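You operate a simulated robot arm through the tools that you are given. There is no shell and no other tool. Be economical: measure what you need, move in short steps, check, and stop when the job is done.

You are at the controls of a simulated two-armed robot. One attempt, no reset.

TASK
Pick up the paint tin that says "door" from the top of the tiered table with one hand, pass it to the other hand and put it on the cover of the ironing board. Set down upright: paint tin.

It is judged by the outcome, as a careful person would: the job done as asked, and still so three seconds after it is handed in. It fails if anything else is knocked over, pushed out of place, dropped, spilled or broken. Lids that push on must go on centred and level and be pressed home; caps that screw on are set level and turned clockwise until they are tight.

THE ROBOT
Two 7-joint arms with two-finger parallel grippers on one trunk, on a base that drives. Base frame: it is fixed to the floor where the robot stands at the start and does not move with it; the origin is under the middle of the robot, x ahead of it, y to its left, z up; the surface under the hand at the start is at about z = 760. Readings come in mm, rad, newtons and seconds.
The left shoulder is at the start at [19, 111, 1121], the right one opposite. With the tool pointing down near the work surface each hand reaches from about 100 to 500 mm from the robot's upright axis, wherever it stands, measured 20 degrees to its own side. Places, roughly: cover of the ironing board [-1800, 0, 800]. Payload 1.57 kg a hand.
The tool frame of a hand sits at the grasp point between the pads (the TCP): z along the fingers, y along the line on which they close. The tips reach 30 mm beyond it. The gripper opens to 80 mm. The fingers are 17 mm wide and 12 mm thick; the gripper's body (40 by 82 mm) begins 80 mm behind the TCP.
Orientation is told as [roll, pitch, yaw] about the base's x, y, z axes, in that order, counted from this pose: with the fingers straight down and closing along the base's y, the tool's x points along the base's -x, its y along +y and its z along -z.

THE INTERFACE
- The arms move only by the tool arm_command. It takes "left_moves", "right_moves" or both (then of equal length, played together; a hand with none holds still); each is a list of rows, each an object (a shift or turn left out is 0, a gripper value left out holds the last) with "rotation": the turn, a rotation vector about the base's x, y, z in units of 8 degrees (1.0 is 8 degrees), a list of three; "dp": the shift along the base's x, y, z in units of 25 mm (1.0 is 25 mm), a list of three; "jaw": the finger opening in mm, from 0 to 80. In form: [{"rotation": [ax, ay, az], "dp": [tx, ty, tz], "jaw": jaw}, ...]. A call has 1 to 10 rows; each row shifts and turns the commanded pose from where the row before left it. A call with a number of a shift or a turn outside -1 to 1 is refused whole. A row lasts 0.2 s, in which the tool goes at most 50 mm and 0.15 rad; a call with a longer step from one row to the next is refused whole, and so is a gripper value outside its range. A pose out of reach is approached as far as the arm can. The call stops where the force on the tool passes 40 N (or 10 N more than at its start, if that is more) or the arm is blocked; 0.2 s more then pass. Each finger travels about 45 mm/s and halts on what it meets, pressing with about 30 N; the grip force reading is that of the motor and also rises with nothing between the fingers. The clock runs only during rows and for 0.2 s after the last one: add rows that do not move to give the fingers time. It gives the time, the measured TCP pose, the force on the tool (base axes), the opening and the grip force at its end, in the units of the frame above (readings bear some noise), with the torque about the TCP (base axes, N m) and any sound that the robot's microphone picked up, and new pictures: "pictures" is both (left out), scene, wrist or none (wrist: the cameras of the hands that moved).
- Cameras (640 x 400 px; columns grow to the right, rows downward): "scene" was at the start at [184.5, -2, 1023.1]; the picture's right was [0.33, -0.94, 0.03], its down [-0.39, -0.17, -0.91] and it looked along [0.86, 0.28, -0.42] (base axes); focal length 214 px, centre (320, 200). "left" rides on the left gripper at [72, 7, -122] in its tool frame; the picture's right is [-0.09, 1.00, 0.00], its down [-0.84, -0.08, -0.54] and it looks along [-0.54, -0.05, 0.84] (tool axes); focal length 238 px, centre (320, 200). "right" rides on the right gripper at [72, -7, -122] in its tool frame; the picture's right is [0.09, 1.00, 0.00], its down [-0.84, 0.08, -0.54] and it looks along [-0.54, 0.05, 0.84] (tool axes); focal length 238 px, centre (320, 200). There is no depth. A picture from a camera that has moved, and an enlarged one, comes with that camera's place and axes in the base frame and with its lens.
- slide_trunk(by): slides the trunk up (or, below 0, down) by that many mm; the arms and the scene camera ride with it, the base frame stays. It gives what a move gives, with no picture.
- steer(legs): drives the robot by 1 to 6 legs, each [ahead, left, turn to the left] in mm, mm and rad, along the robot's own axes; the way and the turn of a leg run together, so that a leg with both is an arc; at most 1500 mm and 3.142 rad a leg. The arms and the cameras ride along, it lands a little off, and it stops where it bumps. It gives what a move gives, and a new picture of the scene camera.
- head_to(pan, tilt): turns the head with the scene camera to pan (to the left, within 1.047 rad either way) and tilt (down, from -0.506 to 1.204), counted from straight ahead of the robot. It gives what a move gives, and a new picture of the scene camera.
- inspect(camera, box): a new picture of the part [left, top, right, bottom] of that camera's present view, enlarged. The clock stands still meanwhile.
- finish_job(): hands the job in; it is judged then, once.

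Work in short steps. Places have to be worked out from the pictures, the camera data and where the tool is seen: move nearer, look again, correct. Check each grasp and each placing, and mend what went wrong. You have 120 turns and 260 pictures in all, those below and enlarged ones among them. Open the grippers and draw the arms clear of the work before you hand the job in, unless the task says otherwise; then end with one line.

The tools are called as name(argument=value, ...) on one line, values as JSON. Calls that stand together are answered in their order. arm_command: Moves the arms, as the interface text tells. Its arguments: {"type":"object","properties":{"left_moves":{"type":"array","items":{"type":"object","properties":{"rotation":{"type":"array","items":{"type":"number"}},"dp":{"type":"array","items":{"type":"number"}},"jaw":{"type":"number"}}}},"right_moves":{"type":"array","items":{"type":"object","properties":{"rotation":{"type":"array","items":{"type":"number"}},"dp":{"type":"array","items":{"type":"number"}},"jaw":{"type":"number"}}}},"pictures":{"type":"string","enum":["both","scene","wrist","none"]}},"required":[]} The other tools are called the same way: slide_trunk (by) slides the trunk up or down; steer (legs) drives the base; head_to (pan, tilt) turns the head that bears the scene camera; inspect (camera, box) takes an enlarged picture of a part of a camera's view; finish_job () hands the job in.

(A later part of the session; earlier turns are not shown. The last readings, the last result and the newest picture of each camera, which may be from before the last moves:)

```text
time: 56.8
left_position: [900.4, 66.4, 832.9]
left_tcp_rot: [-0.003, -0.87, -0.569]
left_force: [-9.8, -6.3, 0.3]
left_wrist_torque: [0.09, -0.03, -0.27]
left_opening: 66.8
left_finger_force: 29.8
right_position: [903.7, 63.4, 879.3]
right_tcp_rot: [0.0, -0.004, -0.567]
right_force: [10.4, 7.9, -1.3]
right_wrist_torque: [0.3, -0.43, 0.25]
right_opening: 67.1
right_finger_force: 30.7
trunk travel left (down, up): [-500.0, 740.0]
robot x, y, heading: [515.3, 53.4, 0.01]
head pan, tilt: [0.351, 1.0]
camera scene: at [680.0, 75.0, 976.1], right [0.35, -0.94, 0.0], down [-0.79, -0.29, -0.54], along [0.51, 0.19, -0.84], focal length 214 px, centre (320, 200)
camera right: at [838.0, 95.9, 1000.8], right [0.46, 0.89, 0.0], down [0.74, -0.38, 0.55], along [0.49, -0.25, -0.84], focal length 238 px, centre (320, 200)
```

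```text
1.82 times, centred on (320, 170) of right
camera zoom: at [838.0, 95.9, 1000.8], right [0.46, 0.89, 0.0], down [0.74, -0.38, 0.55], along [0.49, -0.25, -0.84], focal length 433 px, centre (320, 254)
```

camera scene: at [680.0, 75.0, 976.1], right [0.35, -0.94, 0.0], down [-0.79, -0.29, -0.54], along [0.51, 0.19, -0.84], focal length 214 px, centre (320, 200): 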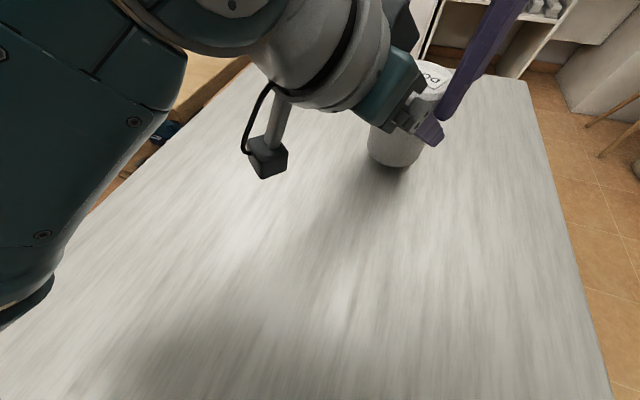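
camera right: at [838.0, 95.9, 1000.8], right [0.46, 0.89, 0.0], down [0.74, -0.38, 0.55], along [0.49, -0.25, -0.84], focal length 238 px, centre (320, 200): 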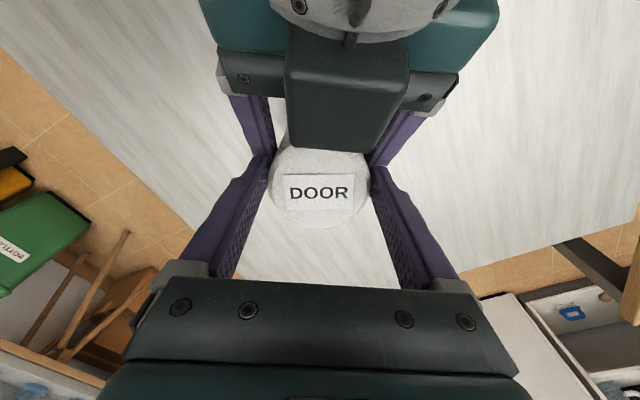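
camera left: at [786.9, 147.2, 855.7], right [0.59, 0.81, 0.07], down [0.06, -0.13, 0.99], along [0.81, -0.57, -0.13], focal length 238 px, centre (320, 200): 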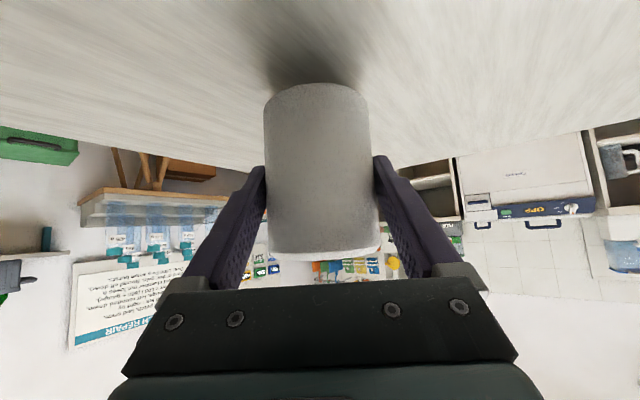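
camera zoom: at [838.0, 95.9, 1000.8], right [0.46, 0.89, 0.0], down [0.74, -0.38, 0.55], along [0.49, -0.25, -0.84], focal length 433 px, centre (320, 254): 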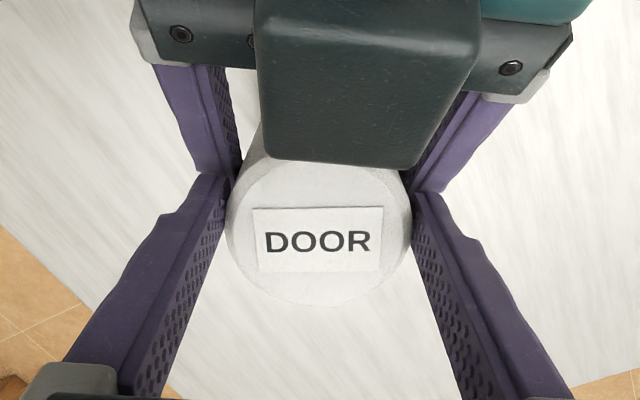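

Both hands hold it (67 mm each, 30 N). For safety I lower both together to just above the table before releasing the left hand, in case the right grip slips.

arm_command(left_moves=[{"dp": [0, 0, -0.1]}, {"dp": [0, 0, -0.15]}, {"dp": [0, 0, -0.15]}, {"dp": [0, 0, -0.1]}, {}], right_moves=[{"dp": [0, 0, -0.1]}, {"dp": [0, 0, -0.15]}, {"dp": [0, 0, -0.15]}, {"dp": [0, 0, -0.1]}, {}], pictures="none")

arm_command(left_moves=[{"jaw": 67}, {"jaw": 72}, {"jaw": 80}, {"jaw": 80}])

```text
time: 58.0
left_position: [899.5, 67.6, 818.9]
left_tcp_rot: [-0.004, -0.868, -0.566]
left_force: [1.2, -22.4, -7.3]
left_wrist_torque: [-0.11, 0.04, -0.32]
left_opening: 66.7
left_finger_force: 29.7
right_position: [902.4, 65.1, 865.6]
right_tcp_rot: [0.008, 0.0, -0.563]
right_force: [-1.7, 21.1, 3.6]
right_wrist_torque: [1.2, -0.01, 0.24]
right_opening: 66.6
right_finger_force: 30.0
trunk travel left (down, up): [-500.0, 740.0]
robot x, y, heading: [519.2, 52.8, 0.005]
head pan, tilt: [0.351, 1.0]
```

```text
time: 59.0
left_position: [900.9, 68.1, 818.5]
left_tcp_rot: [0.004, -0.869, -0.569]
left_force: [0.7, -0.3, -0.5]
left_wrist_torque: [0.01, -0.03, 0.0]
left_opening: 79.9
left_finger_force: 0.0
right_position: [902.2, 61.6, 865.2]
right_tcp_rot: [-0.001, -0.004, -0.568]
right_force: [0.5, -1.1, 0.1]
right_wrist_torque: [0.02, 0.02, 0.0]
right_opening: 66.8
right_finger_force: 29.6
trunk travel left (down, up): [-500.0, 740.0]
robot x, y, heading: [518.2, 50.4, -0.0]
head pan, tilt: [0.351, 1.0]
camera scene: at [680.0, 75.0, 976.1], right [0.35, -0.94, 0.0], down [-0.79, -0.29, -0.54], along [0.51, 0.19, -0.84], focal length 214 px, centre (320, 200)
camera left: at [786.5, 148.7, 842.7], right [0.58, 0.81, 0.07], down [0.06, -0.14, 0.99], along [0.81, -0.57, -0.13], focal length 238 px, centre (320, 200)
```

scene: 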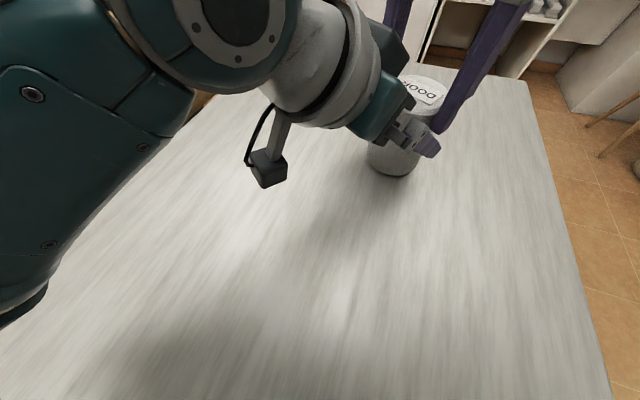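
left: 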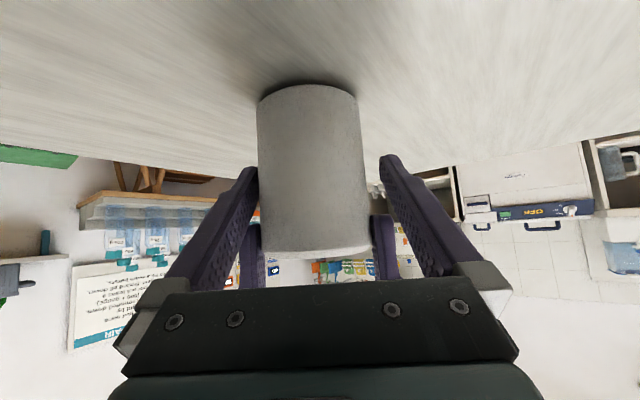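

The left jaw is open and the right hand holds the tin, apparently just resting on the table. I centre the left jaw (−5 mm) and back it out along its own axis.

arm_command(left_moves=[{"dp": [-0.12, -0.17, 0]}, {"dp": [-0.32, 0.2, 0.32]}, {"dp": [-0.45, 0.29, 0.45]}, {"dp": [-0.45, 0.29, 0.45]}, {"dp": [-0.45, 0.29, 0.45]}, {"dp": [-0.45, 0.29, 0.45]}, {}])

```text
time: 60.6
left_position: [842.9, 97.4, 870.7]
left_tcp_rot: [0.0, -0.869, -0.57]
left_force: [-0.3, 0.0, -0.3]
left_wrist_torque: [-0.03, 0.0, -0.03]
left_opening: 80.2
left_finger_force: 0.1
right_position: [902.5, 62.2, 864.9]
right_tcp_rot: [0.0, -0.003, -0.568]
right_force: [-0.1, -0.4, 0.0]
right_wrist_torque: [0.03, 0.03, 0.03]
right_opening: 66.6
right_finger_force: 30.3
trunk travel left (down, up): [-500.0, 740.0]
robot x, y, heading: [514.3, 49.9, -0.009]
head pan, tilt: [0.351, 1.0]
camera scene: at [680.0, 74.9, 976.1], right [0.35, -0.94, 0.0], down [-0.79, -0.29, -0.54], along [0.51, 0.19, -0.84], focal length 214 px, centre (320, 200)
camera left: at [729.6, 178.4, 895.1], right [0.59, 0.81, 0.07], down [0.06, -0.13, 0.99], along [0.81, -0.57, -0.13], focal length 238 px, centre (320, 200)
```

scene: 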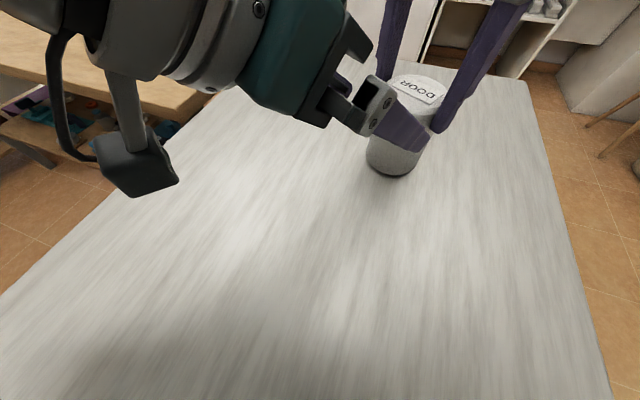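
left: 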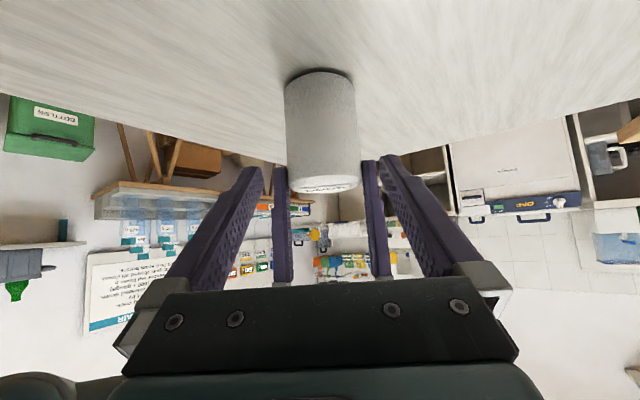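

The left fingers are clear of the tin. I continue backing the left hand away to the left and up.

arm_command(left_moves=[{"dp": [-0.45, 0.4, 0.45]}, {"dp": [-0.2, 0.7, 0.5]}, {"dp": [0, 1, 0.5]}, {"dp": [0, 1, 0.5]}, {"rotation": [0, 0.5, 0], "dp": [0, 1, 0.5]}, {"rotation": [0, 0.8, 0.5], "dp": [0, 0.5, 0.3]}, {"rotation": [0, 0.8, 0.5], "dp": [0, 0.3, 0.3]}, {}], pictures="scene")

```text
time: 62.4
left_position: [848.5, 218.5, 938.8]
left_tcp_rot: [-0.173, -0.605, -0.309]
left_force: [0.2, -0.1, 0.8]
left_wrist_torque: [0.01, -0.01, -0.01]
left_opening: 80.0
left_finger_force: 0.0
left hand out of reach, approached as far as the arm can: row 2, 3, 4
right_position: [902.1, 60.7, 865.6]
right_tcp_rot: [-0.001, -0.003, -0.568]
right_force: [0.4, -0.9, 0.2]
right_wrist_torque: [0.01, 0.04, 0.02]
right_opening: 66.7
right_finger_force: 30.4
trunk travel left (down, up): [-500.0, 740.0]
robot x, y, heading: [517.0, 52.2, 0.004]
head pan, tilt: [0.351, 1.0]
camera scene: at [679.9, 74.9, 976.0], right [0.35, -0.94, 0.0], down [-0.79, -0.29, -0.54], along [0.51, 0.19, -0.84], focal length 214 px, centre (320, 200)
```

scene: 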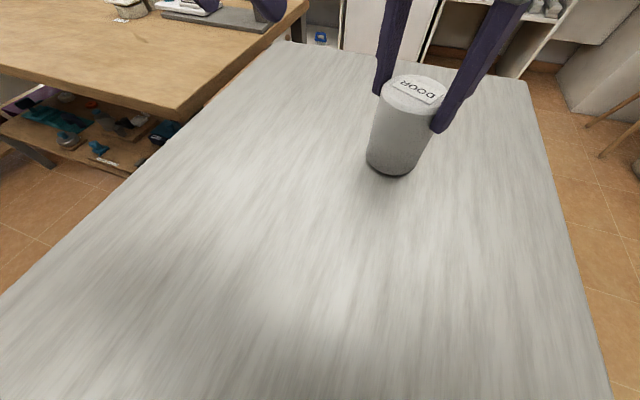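

The left hand is clear. Since the tin seems to rest on the table, I'll confirm by pressing down slightly, so I can regrip deeper with the right hand for a secure carry.

arm_command(right_moves=[{"dp": [0, 0, -0.06]}, {"dp": [0, 0, -0.06]}, {}], pictures="none")

inspect(camera="scene", box=[330, 40, 490, 200])

```text
time: 63.2
left_position: [847.7, 217.5, 938.6]
left_tcp_rot: [-0.173, -0.605, -0.31]
left_force: [-0.2, -0.1, 0.1]
left_wrist_torque: [-0.01, -0.04, -0.02]
left_opening: 80.1
left_finger_force: 0.2
right_position: [901.8, 60.6, 862.9]
right_tcp_rot: [-0.001, -0.005, -0.565]
right_force: [-0.8, 0.3, 0.2]
right_wrist_torque: [0.01, 0.04, -0.03]
right_opening: 66.7
right_finger_force: 29.9
trunk travel left (down, up): [-500.0, 740.0]
robot x, y, heading: [516.0, 54.8, 0.003]
head pan, tilt: [0.351, 1.0]
```

```text
2.50 times, centred on (410, 120) of scene
camera zoom: at [680.0, 75.0, 976.1], right [0.35, -0.94, 0.0], down [-0.79, -0.29, -0.54], along [0.51, 0.19, -0.84], focal length 536 px, centre (95, 400)
```

zoom: 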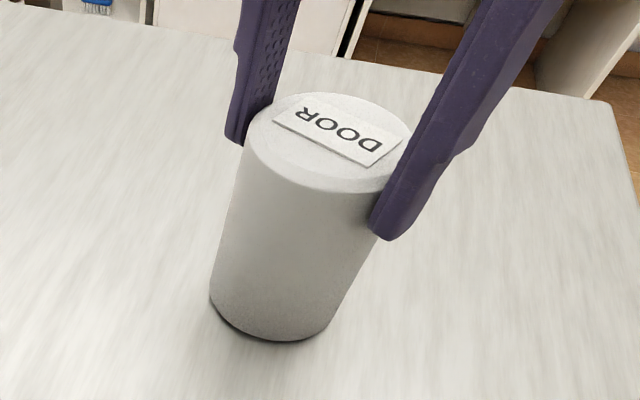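

arm_command(right_moves=[{"dp": [0, 0, -0.06]}, {"dp": [0, 0, -0.06]}, {}], pictures="none")

inspect(camera="scene", box=[330, 40, 490, 200])

```text
time: 64.0
left_position: [850.2, 218.4, 939.6]
left_tcp_rot: [-0.174, -0.607, -0.309]
left_force: [-0.1, -0.1, 0.8]
left_wrist_torque: [0.04, 0.0, -0.03]
left_opening: 80.1
left_finger_force: 0.1
right_position: [903.4, 61.1, 860.9]
right_tcp_rot: [0.0, -0.004, -0.567]
right_force: [-5.9, -0.6, 14.1]
right_wrist_torque: [-0.58, 0.12, -0.15]
right_opening: 66.7
right_finger_force: 30.3
trunk travel left (down, up): [-500.0, 740.0]
robot x, y, heading: [516.1, 49.5, 0.006]
head pan, tilt: [0.351, 1.0]
```

```text
2.50 times, centred on (410, 120) of scene
camera zoom: at [680.1, 74.7, 976.4], right [0.35, -0.94, 0.0], down [-0.79, -0.29, -0.54], along [0.51, 0.19, -0.84], focal length 536 px, centre (95, 400)
```

zoom: 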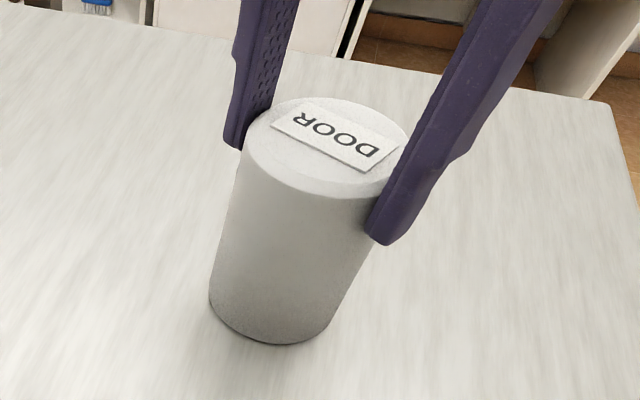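

Contact only now (14 N), so the right grip had been carrying the tin firmly. With it standing on the table I regrip 15 mm deeper, then lift gently.

arm_command(right_moves=[{"dp": [0, 0, 0.06], "jaw": 72}, {"jaw": 80}, {"dp": [0, 0, -0.3]}, {"dp": [0, 0, -0.3]}, {"jaw": 60}, {"jaw": 40}, {"jaw": 20}, {"jaw": 10}, {"jaw": 10}], pictures="wrist")

arm_command(right_moves=[{"dp": [0, 0, 0.1]}, {"dp": [0, 0, 0.2]}, {"dp": [0, 0, 0.3]}, {"dp": [0, 0, 0.3]}, {"dp": [0, 0, 0.4]}, {"dp": [0, 0, 0.4]}, {"dp": [0, 0, 0.4]}, {"dp": [0, 0, 0.3]}, {}])

```text
time: 66.0
left_position: [849.0, 217.6, 938.7]
left_tcp_rot: [-0.172, -0.605, -0.31]
left_force: [0.5, 0.7, -0.4]
left_wrist_torque: [-0.04, 0.02, 0.0]
left_opening: 79.6
left_finger_force: 0.1
right_position: [902.7, 63.1, 845.8]
right_tcp_rot: [0.0, -0.002, -0.569]
right_force: [0.6, 0.1, -0.6]
right_wrist_torque: [-0.04, -0.03, 0.0]
right_opening: 66.8
right_finger_force: 30.1
trunk travel left (down, up): [-500.0, 740.0]
robot x, y, heading: [515.9, 57.1, 0.004]
head pan, tilt: [0.351, 1.0]
camera right: at [838.2, 95.3, 968.0], right [0.46, 0.89, 0.0], down [0.75, -0.38, 0.54], along [0.48, -0.25, -0.84], focal length 238 px, centre (320, 200)
```

right: 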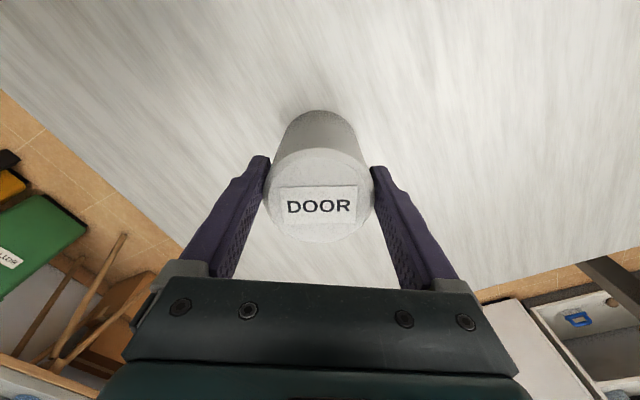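

```text
time: 68.0
left_position: [848.9, 218.2, 939.6]
left_tcp_rot: [-0.173, -0.605, -0.311]
left_force: [0.5, -0.2, -0.8]
left_wrist_torque: [0.0, 0.0, -0.04]
left_opening: 80.1
left_finger_force: 0.0
right_position: [902.1, 61.5, 907.2]
right_tcp_rot: [0.0, -0.004, -0.568]
right_force: [0.2, -0.5, -4.1]
right_wrist_torque: [0.0, 0.02, -0.02]
right_opening: 66.8
right_finger_force: 30.1
trunk travel left (down, up): [-500.0, 740.0]
robot x, y, heading: [511.9, 48.3, 0.002]
head pan, tilt: [0.351, 1.0]
camera scene: at [680.0, 75.0, 976.1], right [0.35, -0.94, 0.0], down [-0.79, -0.29, -0.54], along [0.51, 0.19, -0.84], focal length 214 px, centre (320, 200)
camera right: at [837.4, 93.6, 1028.5], right [0.46, 0.89, 0.0], down [0.75, -0.38, 0.54], along [0.48, -0.25, -0.84], focal length 238 px, centre (320, 200)
```

scene: 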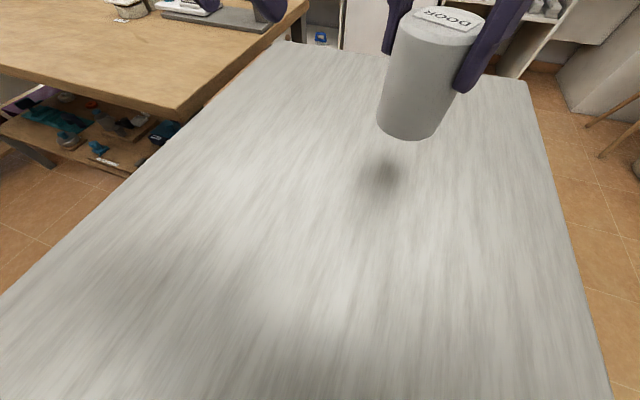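
right: 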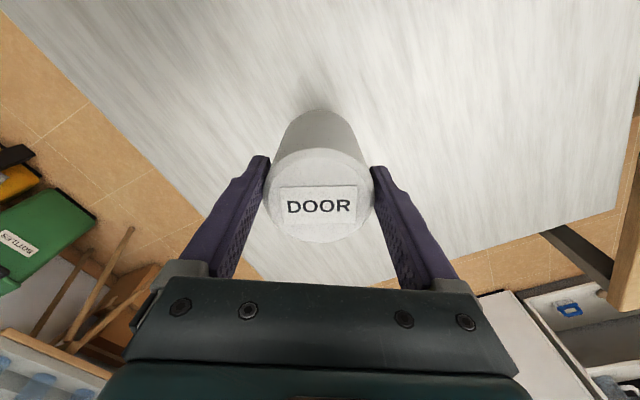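

The grip is firm (−4 N carried, no slip). I raise the trunk and turn clockwise to face the ironing board, over the table's open right side.

slide_trunk(by=250)

steer(legs=[[0, -150, 0], [0, 0, -1.0]])

head_to(pan=-0.6, tilt=0.45)

```text
time: 70.6
left_position: [849.0, 218.4, 1188.6]
left_tcp_rot: [-0.174, -0.607, -0.309]
left_force: [-0.3, 0.7, -0.5]
left_wrist_torque: [-0.02, 0.01, -0.01]
left_opening: 79.9
left_finger_force: 0.1
right_position: [902.5, 61.1, 1156.0]
right_tcp_rot: [0.0, -0.004, -0.567]
right_force: [-0.3, 0.4, -5.4]
right_wrist_torque: [-0.01, 0.0, -0.03]
right_opening: 66.7
right_finger_force: 29.7
trunk travel left (down, up): [-750.0, 490.0]
robot x, y, heading: [517.8, 51.2, 0.003]
head pan, tilt: [0.351, 1.0]
```

```text
time: 74.5
left_position: [835.5, -285.5, 1189.9]
left_tcp_rot: [-0.173, -0.606, -1.307]
left_force: [0.1, -0.2, 0.1]
left_wrist_torque: [-0.02, 0.01, -0.02]
left_opening: 80.0
left_finger_force: 0.0
right_position: [731.4, -414.8, 1157.0]
right_tcp_rot: [0.0, -0.003, -1.566]
right_force: [0.2, 0.3, -4.7]
right_wrist_torque: [0.02, 0.01, -0.01]
right_opening: 66.6
right_finger_force: 29.8
trunk travel left (down, up): [-750.0, 490.0]
robot x, y, heading: [517.4, -94.3, -0.99]
head pan, tilt: [0.351, 1.0]
camera scene: at [625.2, -222.6, 1226.1], right [-0.6, -0.8, 0.0], down [-0.67, 0.5, -0.54], along [0.43, -0.32, -0.84], focal length 214 px, centre (320, 200)
```

scene: 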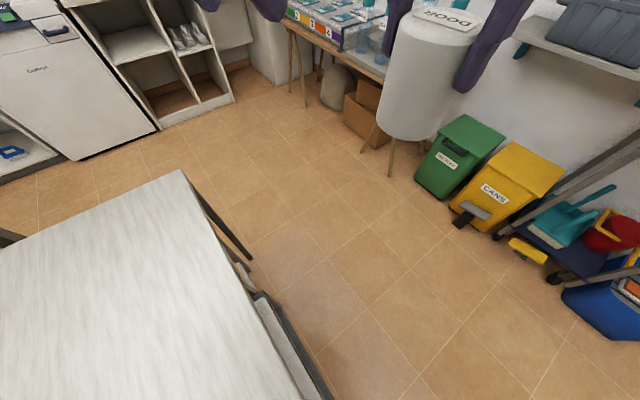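

```text
time: 75.7
left_position: [835.6, -284.9, 1189.4]
left_tcp_rot: [-0.173, -0.604, -1.308]
left_force: [-0.5, 1.1, -0.7]
left_wrist_torque: [0.0, -0.01, 0.03]
left_opening: 80.0
left_finger_force: 0.0
right_position: [732.8, -414.3, 1156.6]
right_tcp_rot: [-0.001, -0.004, -1.565]
right_force: [0.1, 0.3, -4.1]
right_wrist_torque: [0.02, 0.0, -0.01]
right_opening: 66.7
right_finger_force: 29.7
trunk travel left (down, up): [-750.0, 490.0]
robot x, y, heading: [519.0, -96.2, -0.995]
head pan, tilt: [-0.6, 0.45]
camera scene: at [567.4, -272.7, 1271.6], right [-1.0, 0.02, 0.0], down [0.01, 0.44, -0.9], along [-0.02, -0.9, -0.44], focal length 214 px, centre (320, 200)
```

scene: 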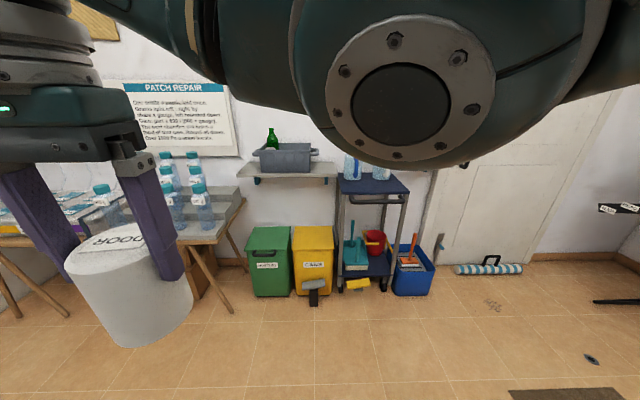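

Plenty of space to the right side (fixtures are ~1.2 m away). I finish the turn to face −x.

steer(legs=[[0, 0, -1.1], [0, 0, -1.04]])

head_to(pan=0.0, tilt=0.35)

```text
time: 81.4
left_position: [188.4, -271.4, 1189.6]
left_tcp_rot: [-0.174, -0.605, 2.863]
left_force: [-0.9, 0.4, -0.5]
left_wrist_torque: [0.0, -0.01, 0.01]
left_opening: 79.9
left_finger_force: 0.0
right_position: [130.7, -115.8, 1157.1]
right_tcp_rot: [0.001, -0.003, 2.604]
right_force: [-0.7, -0.4, -2.9]
right_wrist_torque: [-0.02, -0.02, 0.01]
right_opening: 66.6
right_finger_force: 30.1
trunk travel left (down, up): [-750.0, 490.0]
robot x, y, heading: [513.5, -96.5, -3.11]
head pan, tilt: [-0.6, 0.45]
camera scene: at [338.0, -51.3, 1271.6], right [0.54, 0.84, 0.0], down [0.37, -0.23, -0.9], along [-0.76, 0.48, -0.44], focal length 214 px, centre (320, 200)
```

scene: 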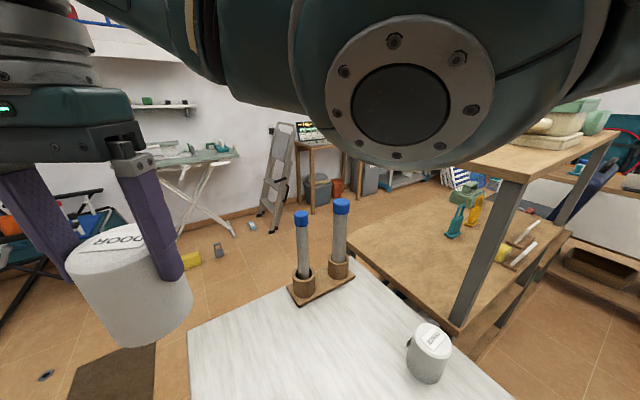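

```text
time: 82.4
left_position: [187.6, -270.3, 1189.8]
left_tcp_rot: [-0.174, -0.605, 2.864]
left_force: [0.4, 0.1, 0.6]
left_wrist_torque: [0.01, -0.03, -0.01]
left_opening: 80.1
left_finger_force: 0.1
right_position: [129.9, -115.0, 1156.0]
right_tcp_rot: [-0.001, -0.002, 2.604]
right_force: [-0.2, 0.2, -3.9]
right_wrist_torque: [-0.02, -0.05, -0.02]
right_opening: 66.8
right_finger_force: 29.5
trunk travel left (down, up): [-750.0, 490.0]
robot x, y, heading: [516.7, -91.3, -3.105]
head pan, tilt: [0.0, 0.351]
camera scene: at [322.5, -103.7, 1280.8], right [-0.03, 1.0, 0.0], down [0.34, 0.01, -0.94], along [-0.94, -0.03, -0.34], focal length 214 px, centre (320, 200)
```

scene: 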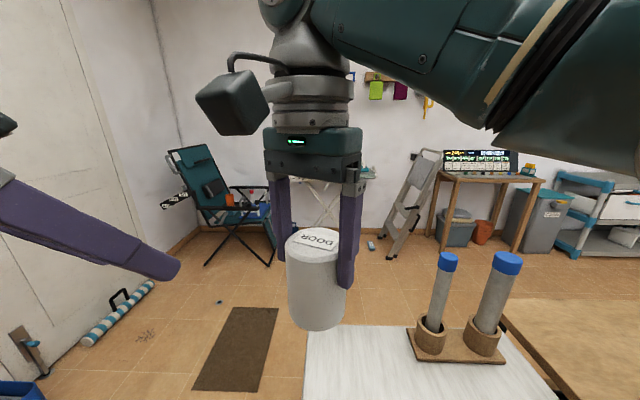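

The ironing board is ahead, with a folding chair to its left. I drive 1200 mm forward and look.

steer(legs=[[1200, 0, -0.03]])

head_to(pan=-0.15, tilt=0.75)

```text
time: 88.4
left_position: [-991.8, -286.4, 1189.6]
left_tcp_rot: [-0.174, -0.607, 2.837]
left_force: [0.3, 0.3, -0.2]
left_wrist_torque: [0.01, 0.0, -0.01]
left_opening: 79.9
left_finger_force: 0.1
right_position: [-1045.5, -130.7, 1156.7]
right_tcp_rot: [0.0, -0.002, 2.578]
right_force: [-0.5, 0.1, -4.7]
right_wrist_torque: [-0.01, -0.03, 0.02]
right_opening: 66.6
right_finger_force: 30.3
trunk travel left (down, up): [-750.0, 490.0]
robot x, y, heading: [-660.7, -115.9, -3.133]
head pan, tilt: [0.0, 0.351]
camera scene: at [-853.0, -122.8, 1280.8], right [-0.01, 1.0, 0.0], down [0.34, 0.0, -0.94], along [-0.94, -0.01, -0.34], focal length 214 px, centre (320, 200)
```

scene: 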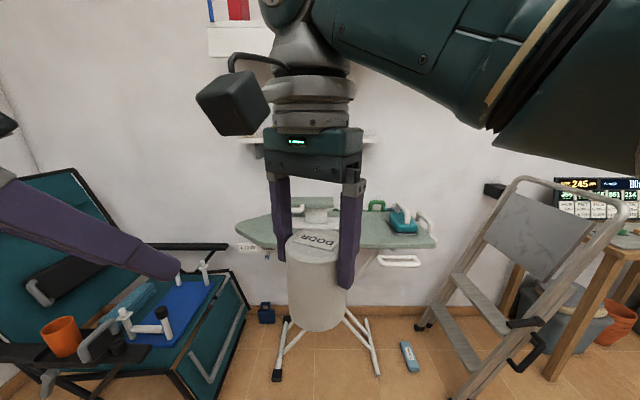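

```text
time: 89.3
left_position: [-992.0, -286.2, 1189.3]
left_tcp_rot: [-0.173, -0.606, 2.836]
left_force: [-0.6, 0.2, -0.5]
left_wrist_torque: [0.0, 0.01, 0.01]
left_opening: 79.8
left_finger_force: 0.1
right_position: [-1046.0, -129.8, 1156.6]
right_tcp_rot: [-0.001, -0.003, 2.579]
right_force: [-0.2, 0.7, -4.0]
right_wrist_torque: [-0.02, -0.04, 0.0]
right_opening: 66.8
right_finger_force: 29.5
trunk travel left (down, up): [-750.0, 490.0]
robot x, y, heading: [-662.0, -121.7, -3.13]
head pan, tilt: [-0.15, 0.75]
camera scene: at [-841.9, -110.3, 1245.3], right [0.14, 0.99, 0.0], down [0.67, -0.1, -0.73], along [-0.72, 0.1, -0.68], focal length 214 px, centre (320, 200)
```

scene: 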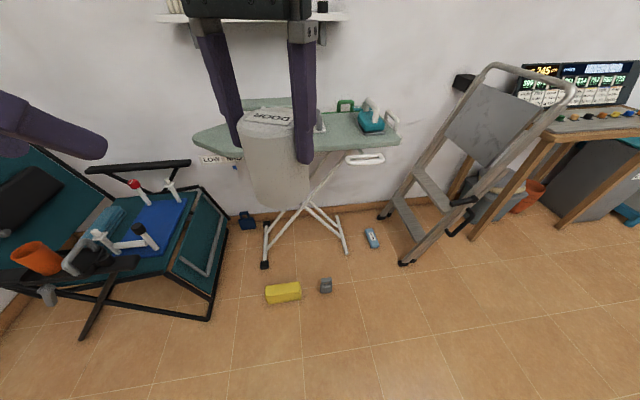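

The board lies along the wall with an iron on its right end and some items in the middle. I drive closer and look down at the cover for a free spot.

steer(legs=[[400, 0, 0]])

head_to(pan=0.3, tilt=0.75)

head_to(pan=-0.5, tilt=0.75)

inspect(camera="right", box=[0, 0, 640, 400])

```text
time: 91.8
left_position: [-1393.7, -293.0, 1188.9]
left_tcp_rot: [-0.173, -0.605, 2.844]
left_force: [-0.8, 0.0, 0.0]
left_wrist_torque: [0.0, 0.0, 0.01]
left_opening: 79.9
left_finger_force: 0.1
right_position: [-1447.3, -136.6, 1156.6]
right_tcp_rot: [-0.001, -0.005, 2.583]
right_force: [0.5, -0.1, -4.1]
right_wrist_torque: [-0.02, 0.02, 0.0]
right_opening: 67.0
right_finger_force: 29.8
trunk travel left (down, up): [-750.0, 490.0]
robot x, y, heading: [-1066.2, -122.2, -3.13]
head pan, tilt: [-0.15, 0.75]
camera scene: at [-1244.6, -115.5, 1245.2], right [0.14, 0.99, 0.0], down [0.68, -0.09, -0.73], along [-0.72, 0.1, -0.68], focal length 214 px, centre (320, 200)
```

scene: 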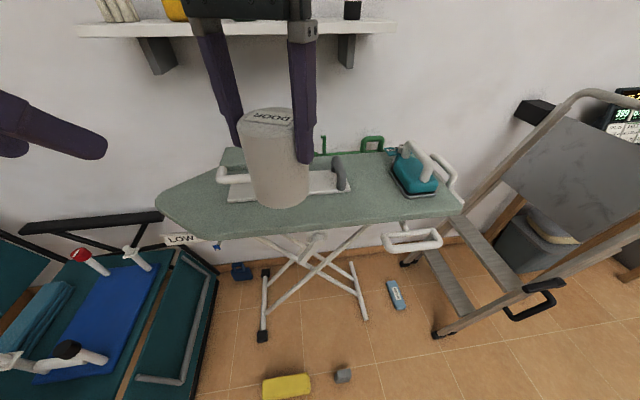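

```text
time: 92.7
left_position: [-1392.4, -293.5, 1188.9]
left_tcp_rot: [-0.172, -0.607, 2.844]
left_force: [-0.5, -0.4, 0.2]
left_wrist_torque: [-0.01, 0.0, 0.03]
left_opening: 80.1
left_finger_force: 0.1
right_position: [-1448.0, -136.0, 1156.7]
right_tcp_rot: [0.001, -0.004, 2.583]
right_force: [-0.3, 0.4, -4.1]
right_wrist_torque: [-0.02, -0.05, 0.01]
right_opening: 66.5
right_finger_force: 30.1
trunk travel left (down, up): [-750.0, 490.0]
robot x, y, heading: [-1062.9, -126.9, -3.125]
head pan, tilt: [0.3, 0.75]
camera scene: at [-1241.4, -152.3, 1245.2], right [-0.31, 0.95, 0.0], down [0.65, 0.21, -0.73], along [-0.7, -0.22, -0.68], focal length 214 px, centre (320, 200)
```

scene: 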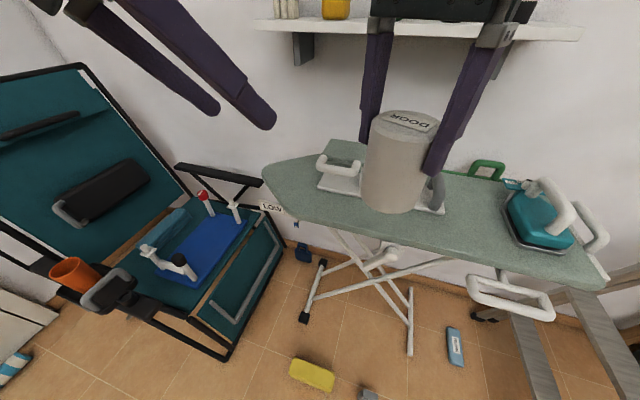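

```text
time: 93.8
left_position: [-1393.0, -293.2, 1189.6]
left_tcp_rot: [-0.172, -0.605, 2.843]
left_force: [-0.4, 0.4, 0.0]
left_wrist_torque: [0.0, 0.02, 0.0]
left_opening: 80.0
left_finger_force: 0.2
right_position: [-1446.8, -135.9, 1157.2]
right_tcp_rot: [-0.002, -0.004, 2.581]
right_force: [0.8, 0.2, -4.2]
right_wrist_torque: [-0.01, -0.01, -0.03]
right_opening: 66.8
right_finger_force: 29.9
trunk travel left (down, up): [-750.0, 490.0]
robot x, y, heading: [-1060.6, -126.3, -3.127]
head pan, tilt: [-0.499, 0.75]
camera scene: at [-1235.9, -88.2, 1245.2], right [0.47, 0.88, 0.0], down [0.6, -0.32, -0.73], along [-0.65, 0.34, -0.68], focal length 214 px, centre (320, 200)
```

scene: 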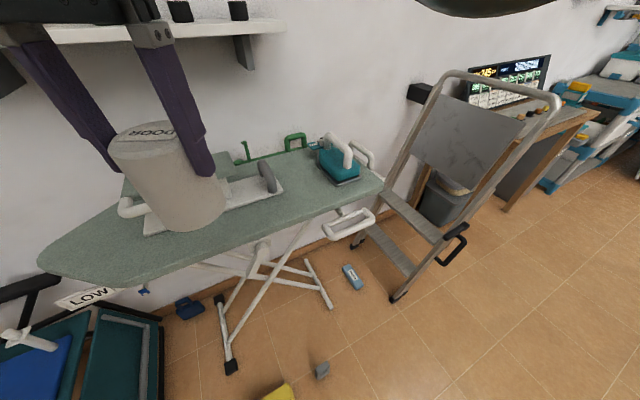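

```text
1.00 times, centred on (320, 200) of right (not enlarged: the box is as wide or as high as the picture)
camera zoom: at [-1383.5, -169.4, 1278.1], right [-0.45, -0.89, 0.0], down [-0.75, 0.38, 0.54], along [-0.49, 0.24, -0.84], focal length 238 px, centre (320, 200)
```

zoom: 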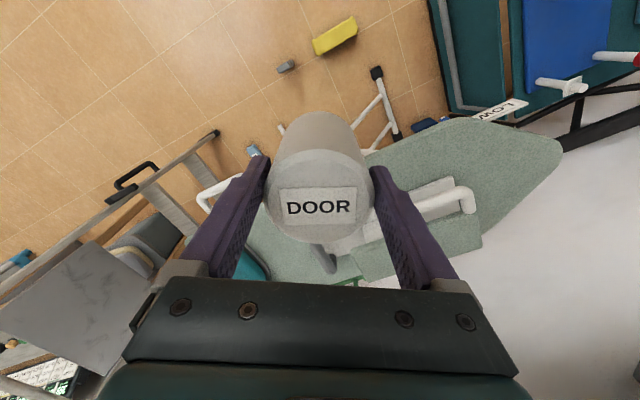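

I work out the board's near edge at x≈−1604, y from −330 to 335. A white gadget's front edge is at x≈−1755 and the iron starts at y≈210. A free spot is about (−1685, 0), so I drive ahead 245 mm and then square the right hand.

steer(legs=[[245, 0, 0]])

arm_command(right_moves=[{"rotation": [0, 0, 0.7], "dp": [0, 0.5, 0]}, {"rotation": [0, 0, 0.7], "dp": [0, 0.7, 0]}, {"rotation": [0, 0, 0.7], "dp": [0, 0.8, 0]}, {"rotation": [0, 0, 0.7], "dp": [0, 0.8, 0]}, {"rotation": [0, 0, 0.7], "dp": [0, 0.8, 0]}, {"rotation": [0, 0, 0.5], "dp": [0, 0.7, 0]}, {"dp": [0, 0.4, 0]}, {}])

```text
time: 95.6
left_position: [-1635.8, -300.0, 1189.9]
left_tcp_rot: [-0.173, -0.603, 2.854]
left_force: [-0.2, 0.6, 0.0]
left_wrist_torque: [-0.01, 0.0, 0.02]
left_opening: 80.0
left_finger_force: 0.0
right_position: [-1692.7, -144.8, 1156.0]
right_tcp_rot: [-0.002, -0.002, 2.592]
right_force: [0.0, -0.6, -4.6]
right_wrist_torque: [-0.03, -0.02, 0.03]
right_opening: 66.6
right_finger_force: 30.5
trunk travel left (down, up): [-750.0, 490.0]
robot x, y, heading: [-1306.9, -124.0, -3.118]
head pan, tilt: [-0.499, 0.75]
camera scene: at [-1480.9, -93.9, 1245.2], right [0.46, 0.89, 0.0], down [0.61, -0.31, -0.73], along [-0.65, 0.34, -0.68], focal length 214 px, centre (320, 200)
```

scene: 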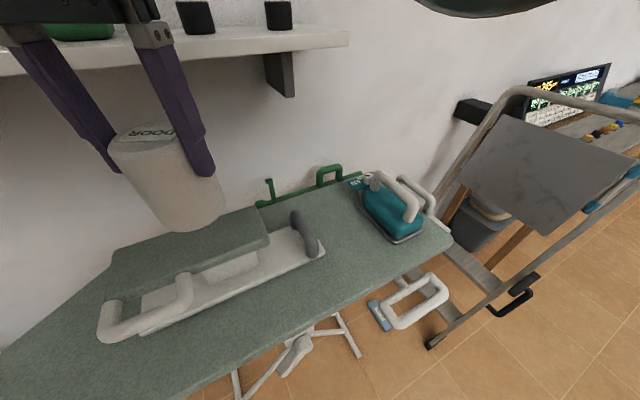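

```text
time: 97.4
left_position: [-1637.3, -300.5, 1188.6]
left_tcp_rot: [-0.175, -0.605, 2.852]
left_force: [0.0, -0.4, 0.3]
left_wrist_torque: [0.0, 0.03, -0.03]
left_opening: 79.9
left_finger_force: 0.0
right_position: [-1694.1, -24.5, 1156.3]
right_tcp_rot: [0.001, -0.002, -3.131]
right_force: [-0.8, -0.5, -4.2]
right_wrist_torque: [-0.02, -0.03, 0.02]
right_opening: 66.6
right_finger_force: 30.4
trunk travel left (down, up): [-750.0, 490.0]
robot x, y, heading: [-1309.2, -129.3, -3.12]
head pan, tilt: [-0.499, 0.75]
camera scene: at [-1480.9, -94.0, 1245.2], right [0.46, 0.89, 0.0], down [0.61, -0.31, -0.73], along [-0.65, 0.34, -0.68], focal length 214 px, centre (320, 200)
camera right: at [-1622.0, -18.6, 1279.7], right [0.1, -0.99, 0.0], down [-0.83, -0.09, 0.54], along [-0.54, -0.05, -0.84], focal length 238 px, centre (320, 200)
```

scene: 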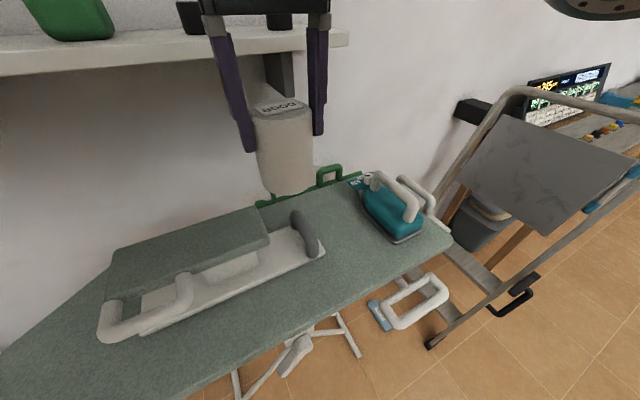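
right: 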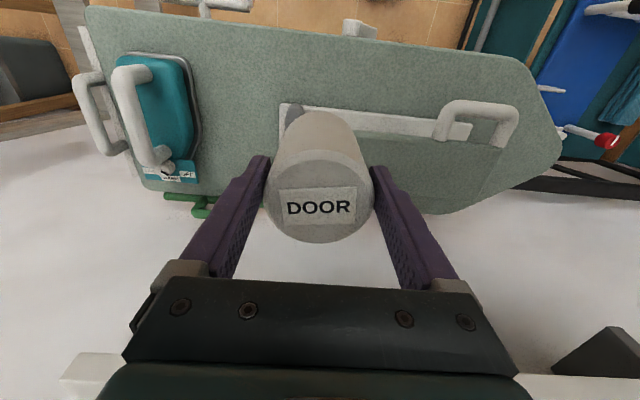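

The sturdiest free area is between the gadget (ends y≈60) and the iron (starts y≈215), at about (−1690, 138). It's also clear of the wall shelf, whose right end is near y≈100. I shift the robot 80 mm to its right, slightly back, and bring the hand over.

steer(legs=[[-15, -80, 0]])

arm_command(right_moves=[{"dp": [0, 0.4, 0]}, {"dp": [0, 0.6, 0]}, {"dp": [0, 0.7, 0]}, {"dp": [0, 0.7, 0]}, {"dp": [0, 0.5, 0]}, {"dp": [0, 0.3, 0]}, {}])

```text
time: 98.5
left_position: [-1623.7, -219.1, 1189.6]
left_tcp_rot: [-0.171, -0.605, 2.85]
left_force: [-0.5, -0.4, -0.8]
left_wrist_torque: [-0.05, 0.01, 0.03]
left_opening: 80.1
left_finger_force: 0.0
right_position: [-1680.0, 55.8, 1157.8]
right_tcp_rot: [0.0, -0.002, -3.132]
right_force: [0.4, 0.4, -4.1]
right_wrist_torque: [0.04, -0.04, 0.03]
right_opening: 66.6
right_finger_force: 29.9
trunk travel left (down, up): [-750.0, 490.0]
robot x, y, heading: [-1294.0, -49.0, -3.119]
head pan, tilt: [-0.499, 0.75]
camera scene: at [-1467.7, -12.8, 1245.2], right [0.46, 0.89, 0.0], down [0.61, -0.31, -0.73], along [-0.65, 0.34, -0.68], focal length 214 px, centre (320, 200)
```

scene: 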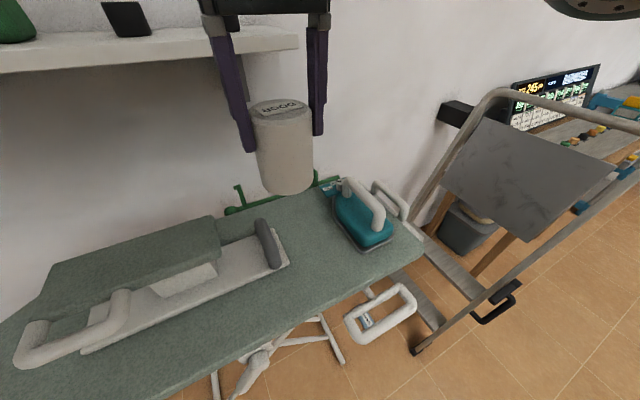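

```text
time: 100.1
left_position: [-1623.2, -219.7, 1189.1]
left_tcp_rot: [-0.173, -0.605, 2.85]
left_force: [-0.4, -0.9, -0.1]
left_wrist_torque: [-0.03, -0.01, -0.01]
left_opening: 80.0
left_finger_force: 0.0
right_position: [-1679.7, 136.9, 1159.8]
right_tcp_rot: [0.001, -0.004, -3.132]
right_force: [0.3, -0.1, -4.2]
right_wrist_torque: [-0.02, -0.04, -0.01]
right_opening: 66.6
right_finger_force: 29.7
trunk travel left (down, up): [-750.0, 490.0]
robot x, y, heading: [-1294.5, -45.6, -3.118]
head pan, tilt: [-0.499, 0.75]
camera scene: at [-1467.7, -12.8, 1245.2], right [0.46, 0.89, 0.0], down [0.61, -0.31, -0.73], along [-0.65, 0.34, -0.68], focal length 214 px, centre (320, 200)
camera right: at [-1608.7, 142.7, 1280.5], right [0.1, -0.99, 0.0], down [-0.83, -0.09, 0.54], along [-0.54, -0.05, -0.84], focal length 238 px, centre (320, 200)
```

scene: 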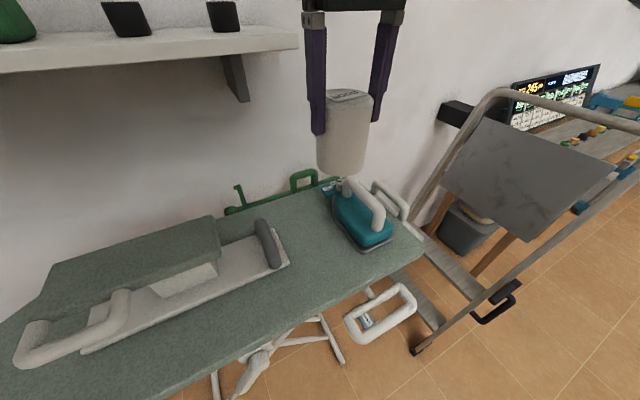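
right: 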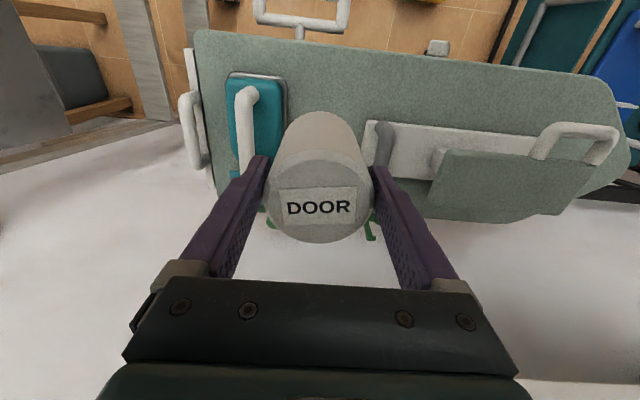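

From the right camera the gap is y≈44 to 199, with the near edge at x≈−1615, so I aim for (−1700, 121). I lower the trunk 200 mm and shift there.

slide_trunk(by=-200)

arm_command(right_moves=[{"dp": [-0.3, -0.3, 0]}, {"dp": [-0.4, -0.3, 0]}, {"dp": [-0.1, 0, 0]}, {}])

```text
time: 102.3
left_position: [-1625.0, -218.0, 988.8]
left_tcp_rot: [-0.173, -0.605, 2.852]
left_force: [-0.3, 1.1, -0.2]
left_wrist_torque: [-0.03, 0.0, -0.01]
left_opening: 80.0
left_finger_force: 0.1
right_position: [-1680.6, 135.2, 959.5]
right_tcp_rot: [-0.001, -0.003, -3.132]
right_force: [-0.3, -0.8, -4.1]
right_wrist_torque: [0.0, -0.02, 0.04]
right_opening: 66.9
right_finger_force: 30.1
trunk travel left (down, up): [-550.0, 690.0]
robot x, y, heading: [-1295.4, -46.7, -3.121]
head pan, tilt: [-0.499, 0.75]
```

```text
time: 103.3
left_position: [-1624.4, -219.5, 989.3]
left_tcp_rot: [-0.172, -0.606, 2.849]
left_force: [0.5, -0.2, -0.4]
left_wrist_torque: [0.03, -0.01, 0.02]
left_opening: 80.2
left_finger_force: 0.0
right_position: [-1700.3, 119.6, 959.0]
right_tcp_rot: [0.0, -0.002, -3.133]
right_force: [-0.5, -0.5, -3.2]
right_wrist_torque: [-0.02, -0.03, -0.03]
right_opening: 66.7
right_finger_force: 30.0
trunk travel left (down, up): [-550.0, 690.0]
robot x, y, heading: [-1292.8, -49.7, -3.123]
head pan, tilt: [-0.499, 0.75]
camera scene: at [-1467.6, -12.8, 1045.2], right [0.46, 0.89, 0.0], down [0.61, -0.31, -0.73], along [-0.65, 0.34, -0.68], focal length 214 px, centre (320, 200)
camera right: at [-1629.3, 127.2, 1080.7], right [0.1, -0.99, 0.0], down [-0.83, -0.09, 0.54], along [-0.54, -0.05, -0.84], focal length 238 px, centre (320, 200)
```

scene: 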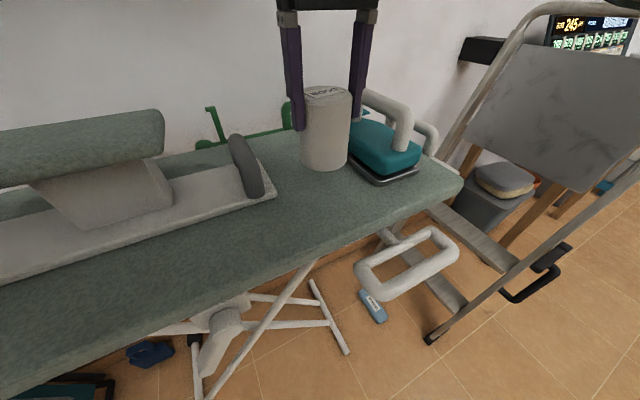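
right: 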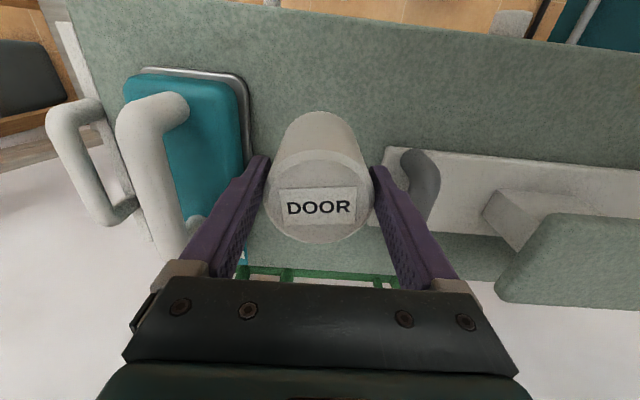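

The spot is centred: gadget end y≈43, iron y≈200, hand y≈120. The tin's bottom is at about z≈873, so I lower 55 mm and look.

arm_command(right_moves=[{"dp": [0, 0, -0.3]}, {"dp": [0, 0, -0.4]}, {"dp": [0, 0, -0.5]}, {"dp": [0, 0, -0.5]}, {"dp": [0, 0, -0.3]}, {"dp": [0, 0, -0.2]}, {}])

inspect(camera="scene", box=[220, 80, 460, 230])

```text
time: 104.9
left_position: [-1623.7, -217.1, 989.1]
left_tcp_rot: [-0.175, -0.606, 2.85]
left_force: [0.0, -0.4, 0.0]
left_wrist_torque: [-0.01, 0.02, 0.01]
left_opening: 79.7
left_finger_force: 0.0
right_position: [-1702.1, 121.2, 906.1]
right_tcp_rot: [0.0, -0.005, -3.135]
right_force: [8.7, -0.5, 24.5]
right_wrist_torque: [0.03, -0.02, -0.15]
right_opening: 67.0
right_finger_force: 30.1
trunk travel left (down, up): [-550.0, 690.0]
robot x, y, heading: [-1292.5, -47.2, -3.116]
head pan, tilt: [-0.499, 0.75]
camera scene: at [-1467.9, -12.0, 1045.6], right [0.46, 0.89, 0.0], down [0.61, -0.31, -0.73], along [-0.65, 0.34, -0.68], focal length 214 px, centre (320, 200)
camera right: at [-1629.3, 127.6, 1026.7], right [0.1, -0.99, 0.0], down [-0.83, -0.09, 0.55], along [-0.54, -0.06, -0.84], focal length 238 px, centre (320, 200)
```

scene: 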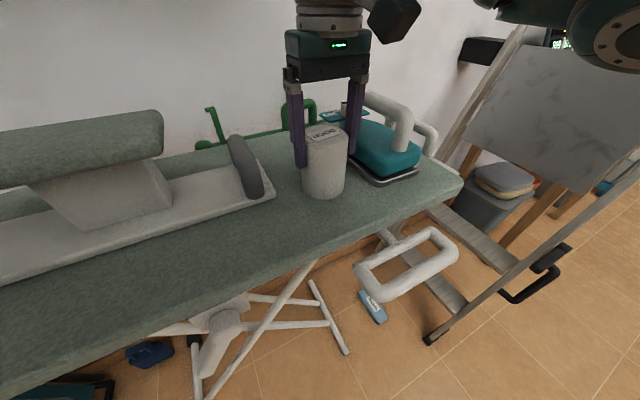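
right: 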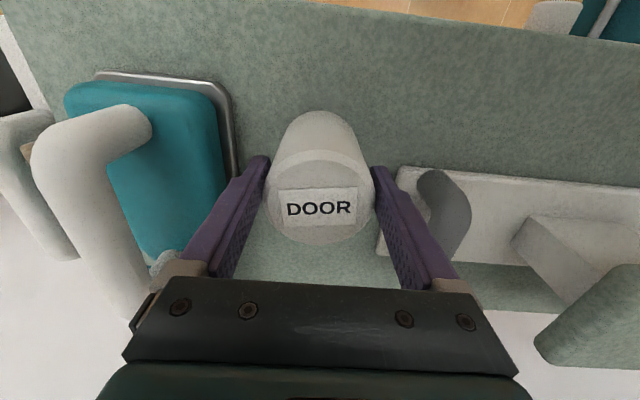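

```text
2.67 times, centred on (340, 155) of scene
camera zoom: at [-1467.9, -12.0, 1045.6], right [0.46, 0.89, 0.0], down [0.61, -0.31, -0.73], along [-0.65, 0.34, -0.68], focal length 572 px, centre (267, 320)
```

zoom: 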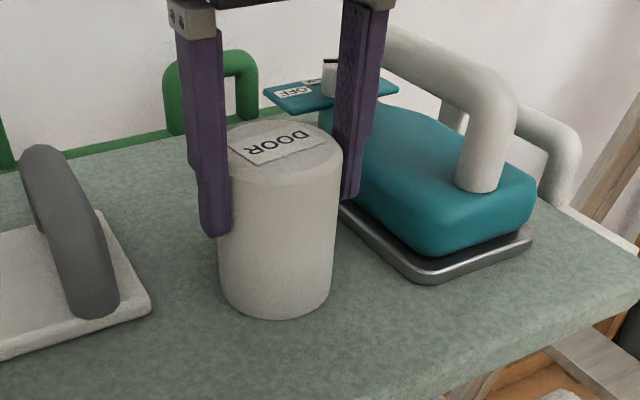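

The tin is down on the cover (24 N, upright). I ease off 1 mm, then open moderately.

arm_command(right_moves=[{"dp": [0.02, 0, 0.05]}, {}, {"jaw": 70}, {"jaw": 77}, {"jaw": 77}])

inspect(camera="scene", box=[220, 80, 460, 230])

```text
time: 106.1
left_position: [-1623.8, -219.0, 988.6]
left_tcp_rot: [-0.173, -0.606, 2.849]
left_force: [0.5, 0.4, -0.6]
left_wrist_torque: [0.0, 0.01, 0.02]
left_opening: 80.0
left_finger_force: 0.2
right_position: [-1700.4, 120.3, 904.6]
right_tcp_rot: [0.0, -0.002, -3.133]
right_force: [-0.4, -0.2, 0.5]
right_wrist_torque: [-0.02, -0.02, -0.01]
right_opening: 77.2
right_finger_force: 0.2
trunk travel left (down, up): [-550.0, 690.0]
robot x, y, heading: [-1293.6, -48.1, -3.126]
head pan, tilt: [-0.499, 0.75]
camera scene: at [-1467.9, -12.7, 1045.2], right [0.46, 0.89, 0.0], down [0.61, -0.31, -0.73], along [-0.65, 0.34, -0.68], focal length 214 px, centre (320, 200)
camera right: at [-1628.4, 127.5, 1027.0], right [0.1, -0.99, 0.0], down [-0.83, -0.09, 0.54], along [-0.54, -0.05, -0.84], focal length 238 px, centre (320, 200)
```

scene: 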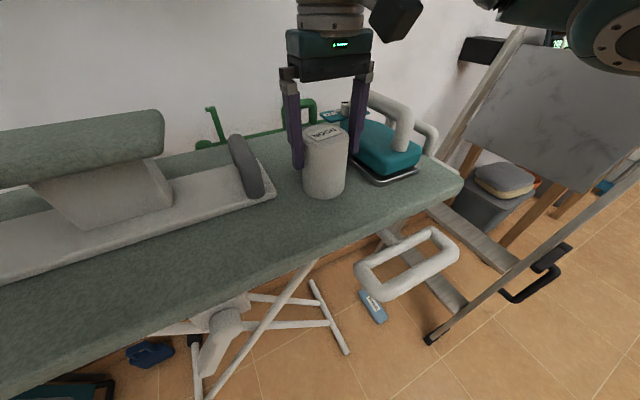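
right: 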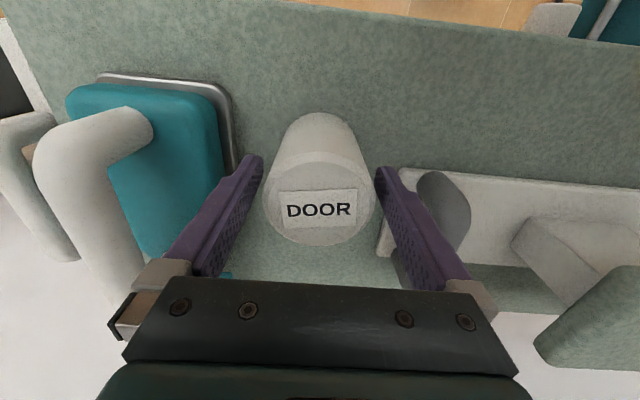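

```text
2.67 times, centred on (340, 155) of scene
camera zoom: at [-1467.9, -12.7, 1045.2], right [0.46, 0.89, 0.0], down [0.61, -0.31, -0.73], along [-0.65, 0.34, -0.68], focal length 572 px, centre (267, 320)
```

zoom: 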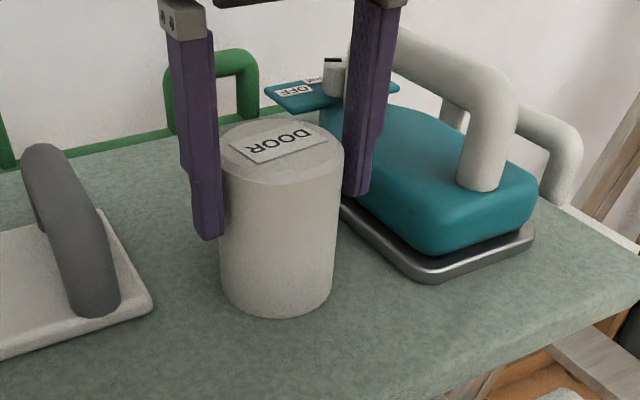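

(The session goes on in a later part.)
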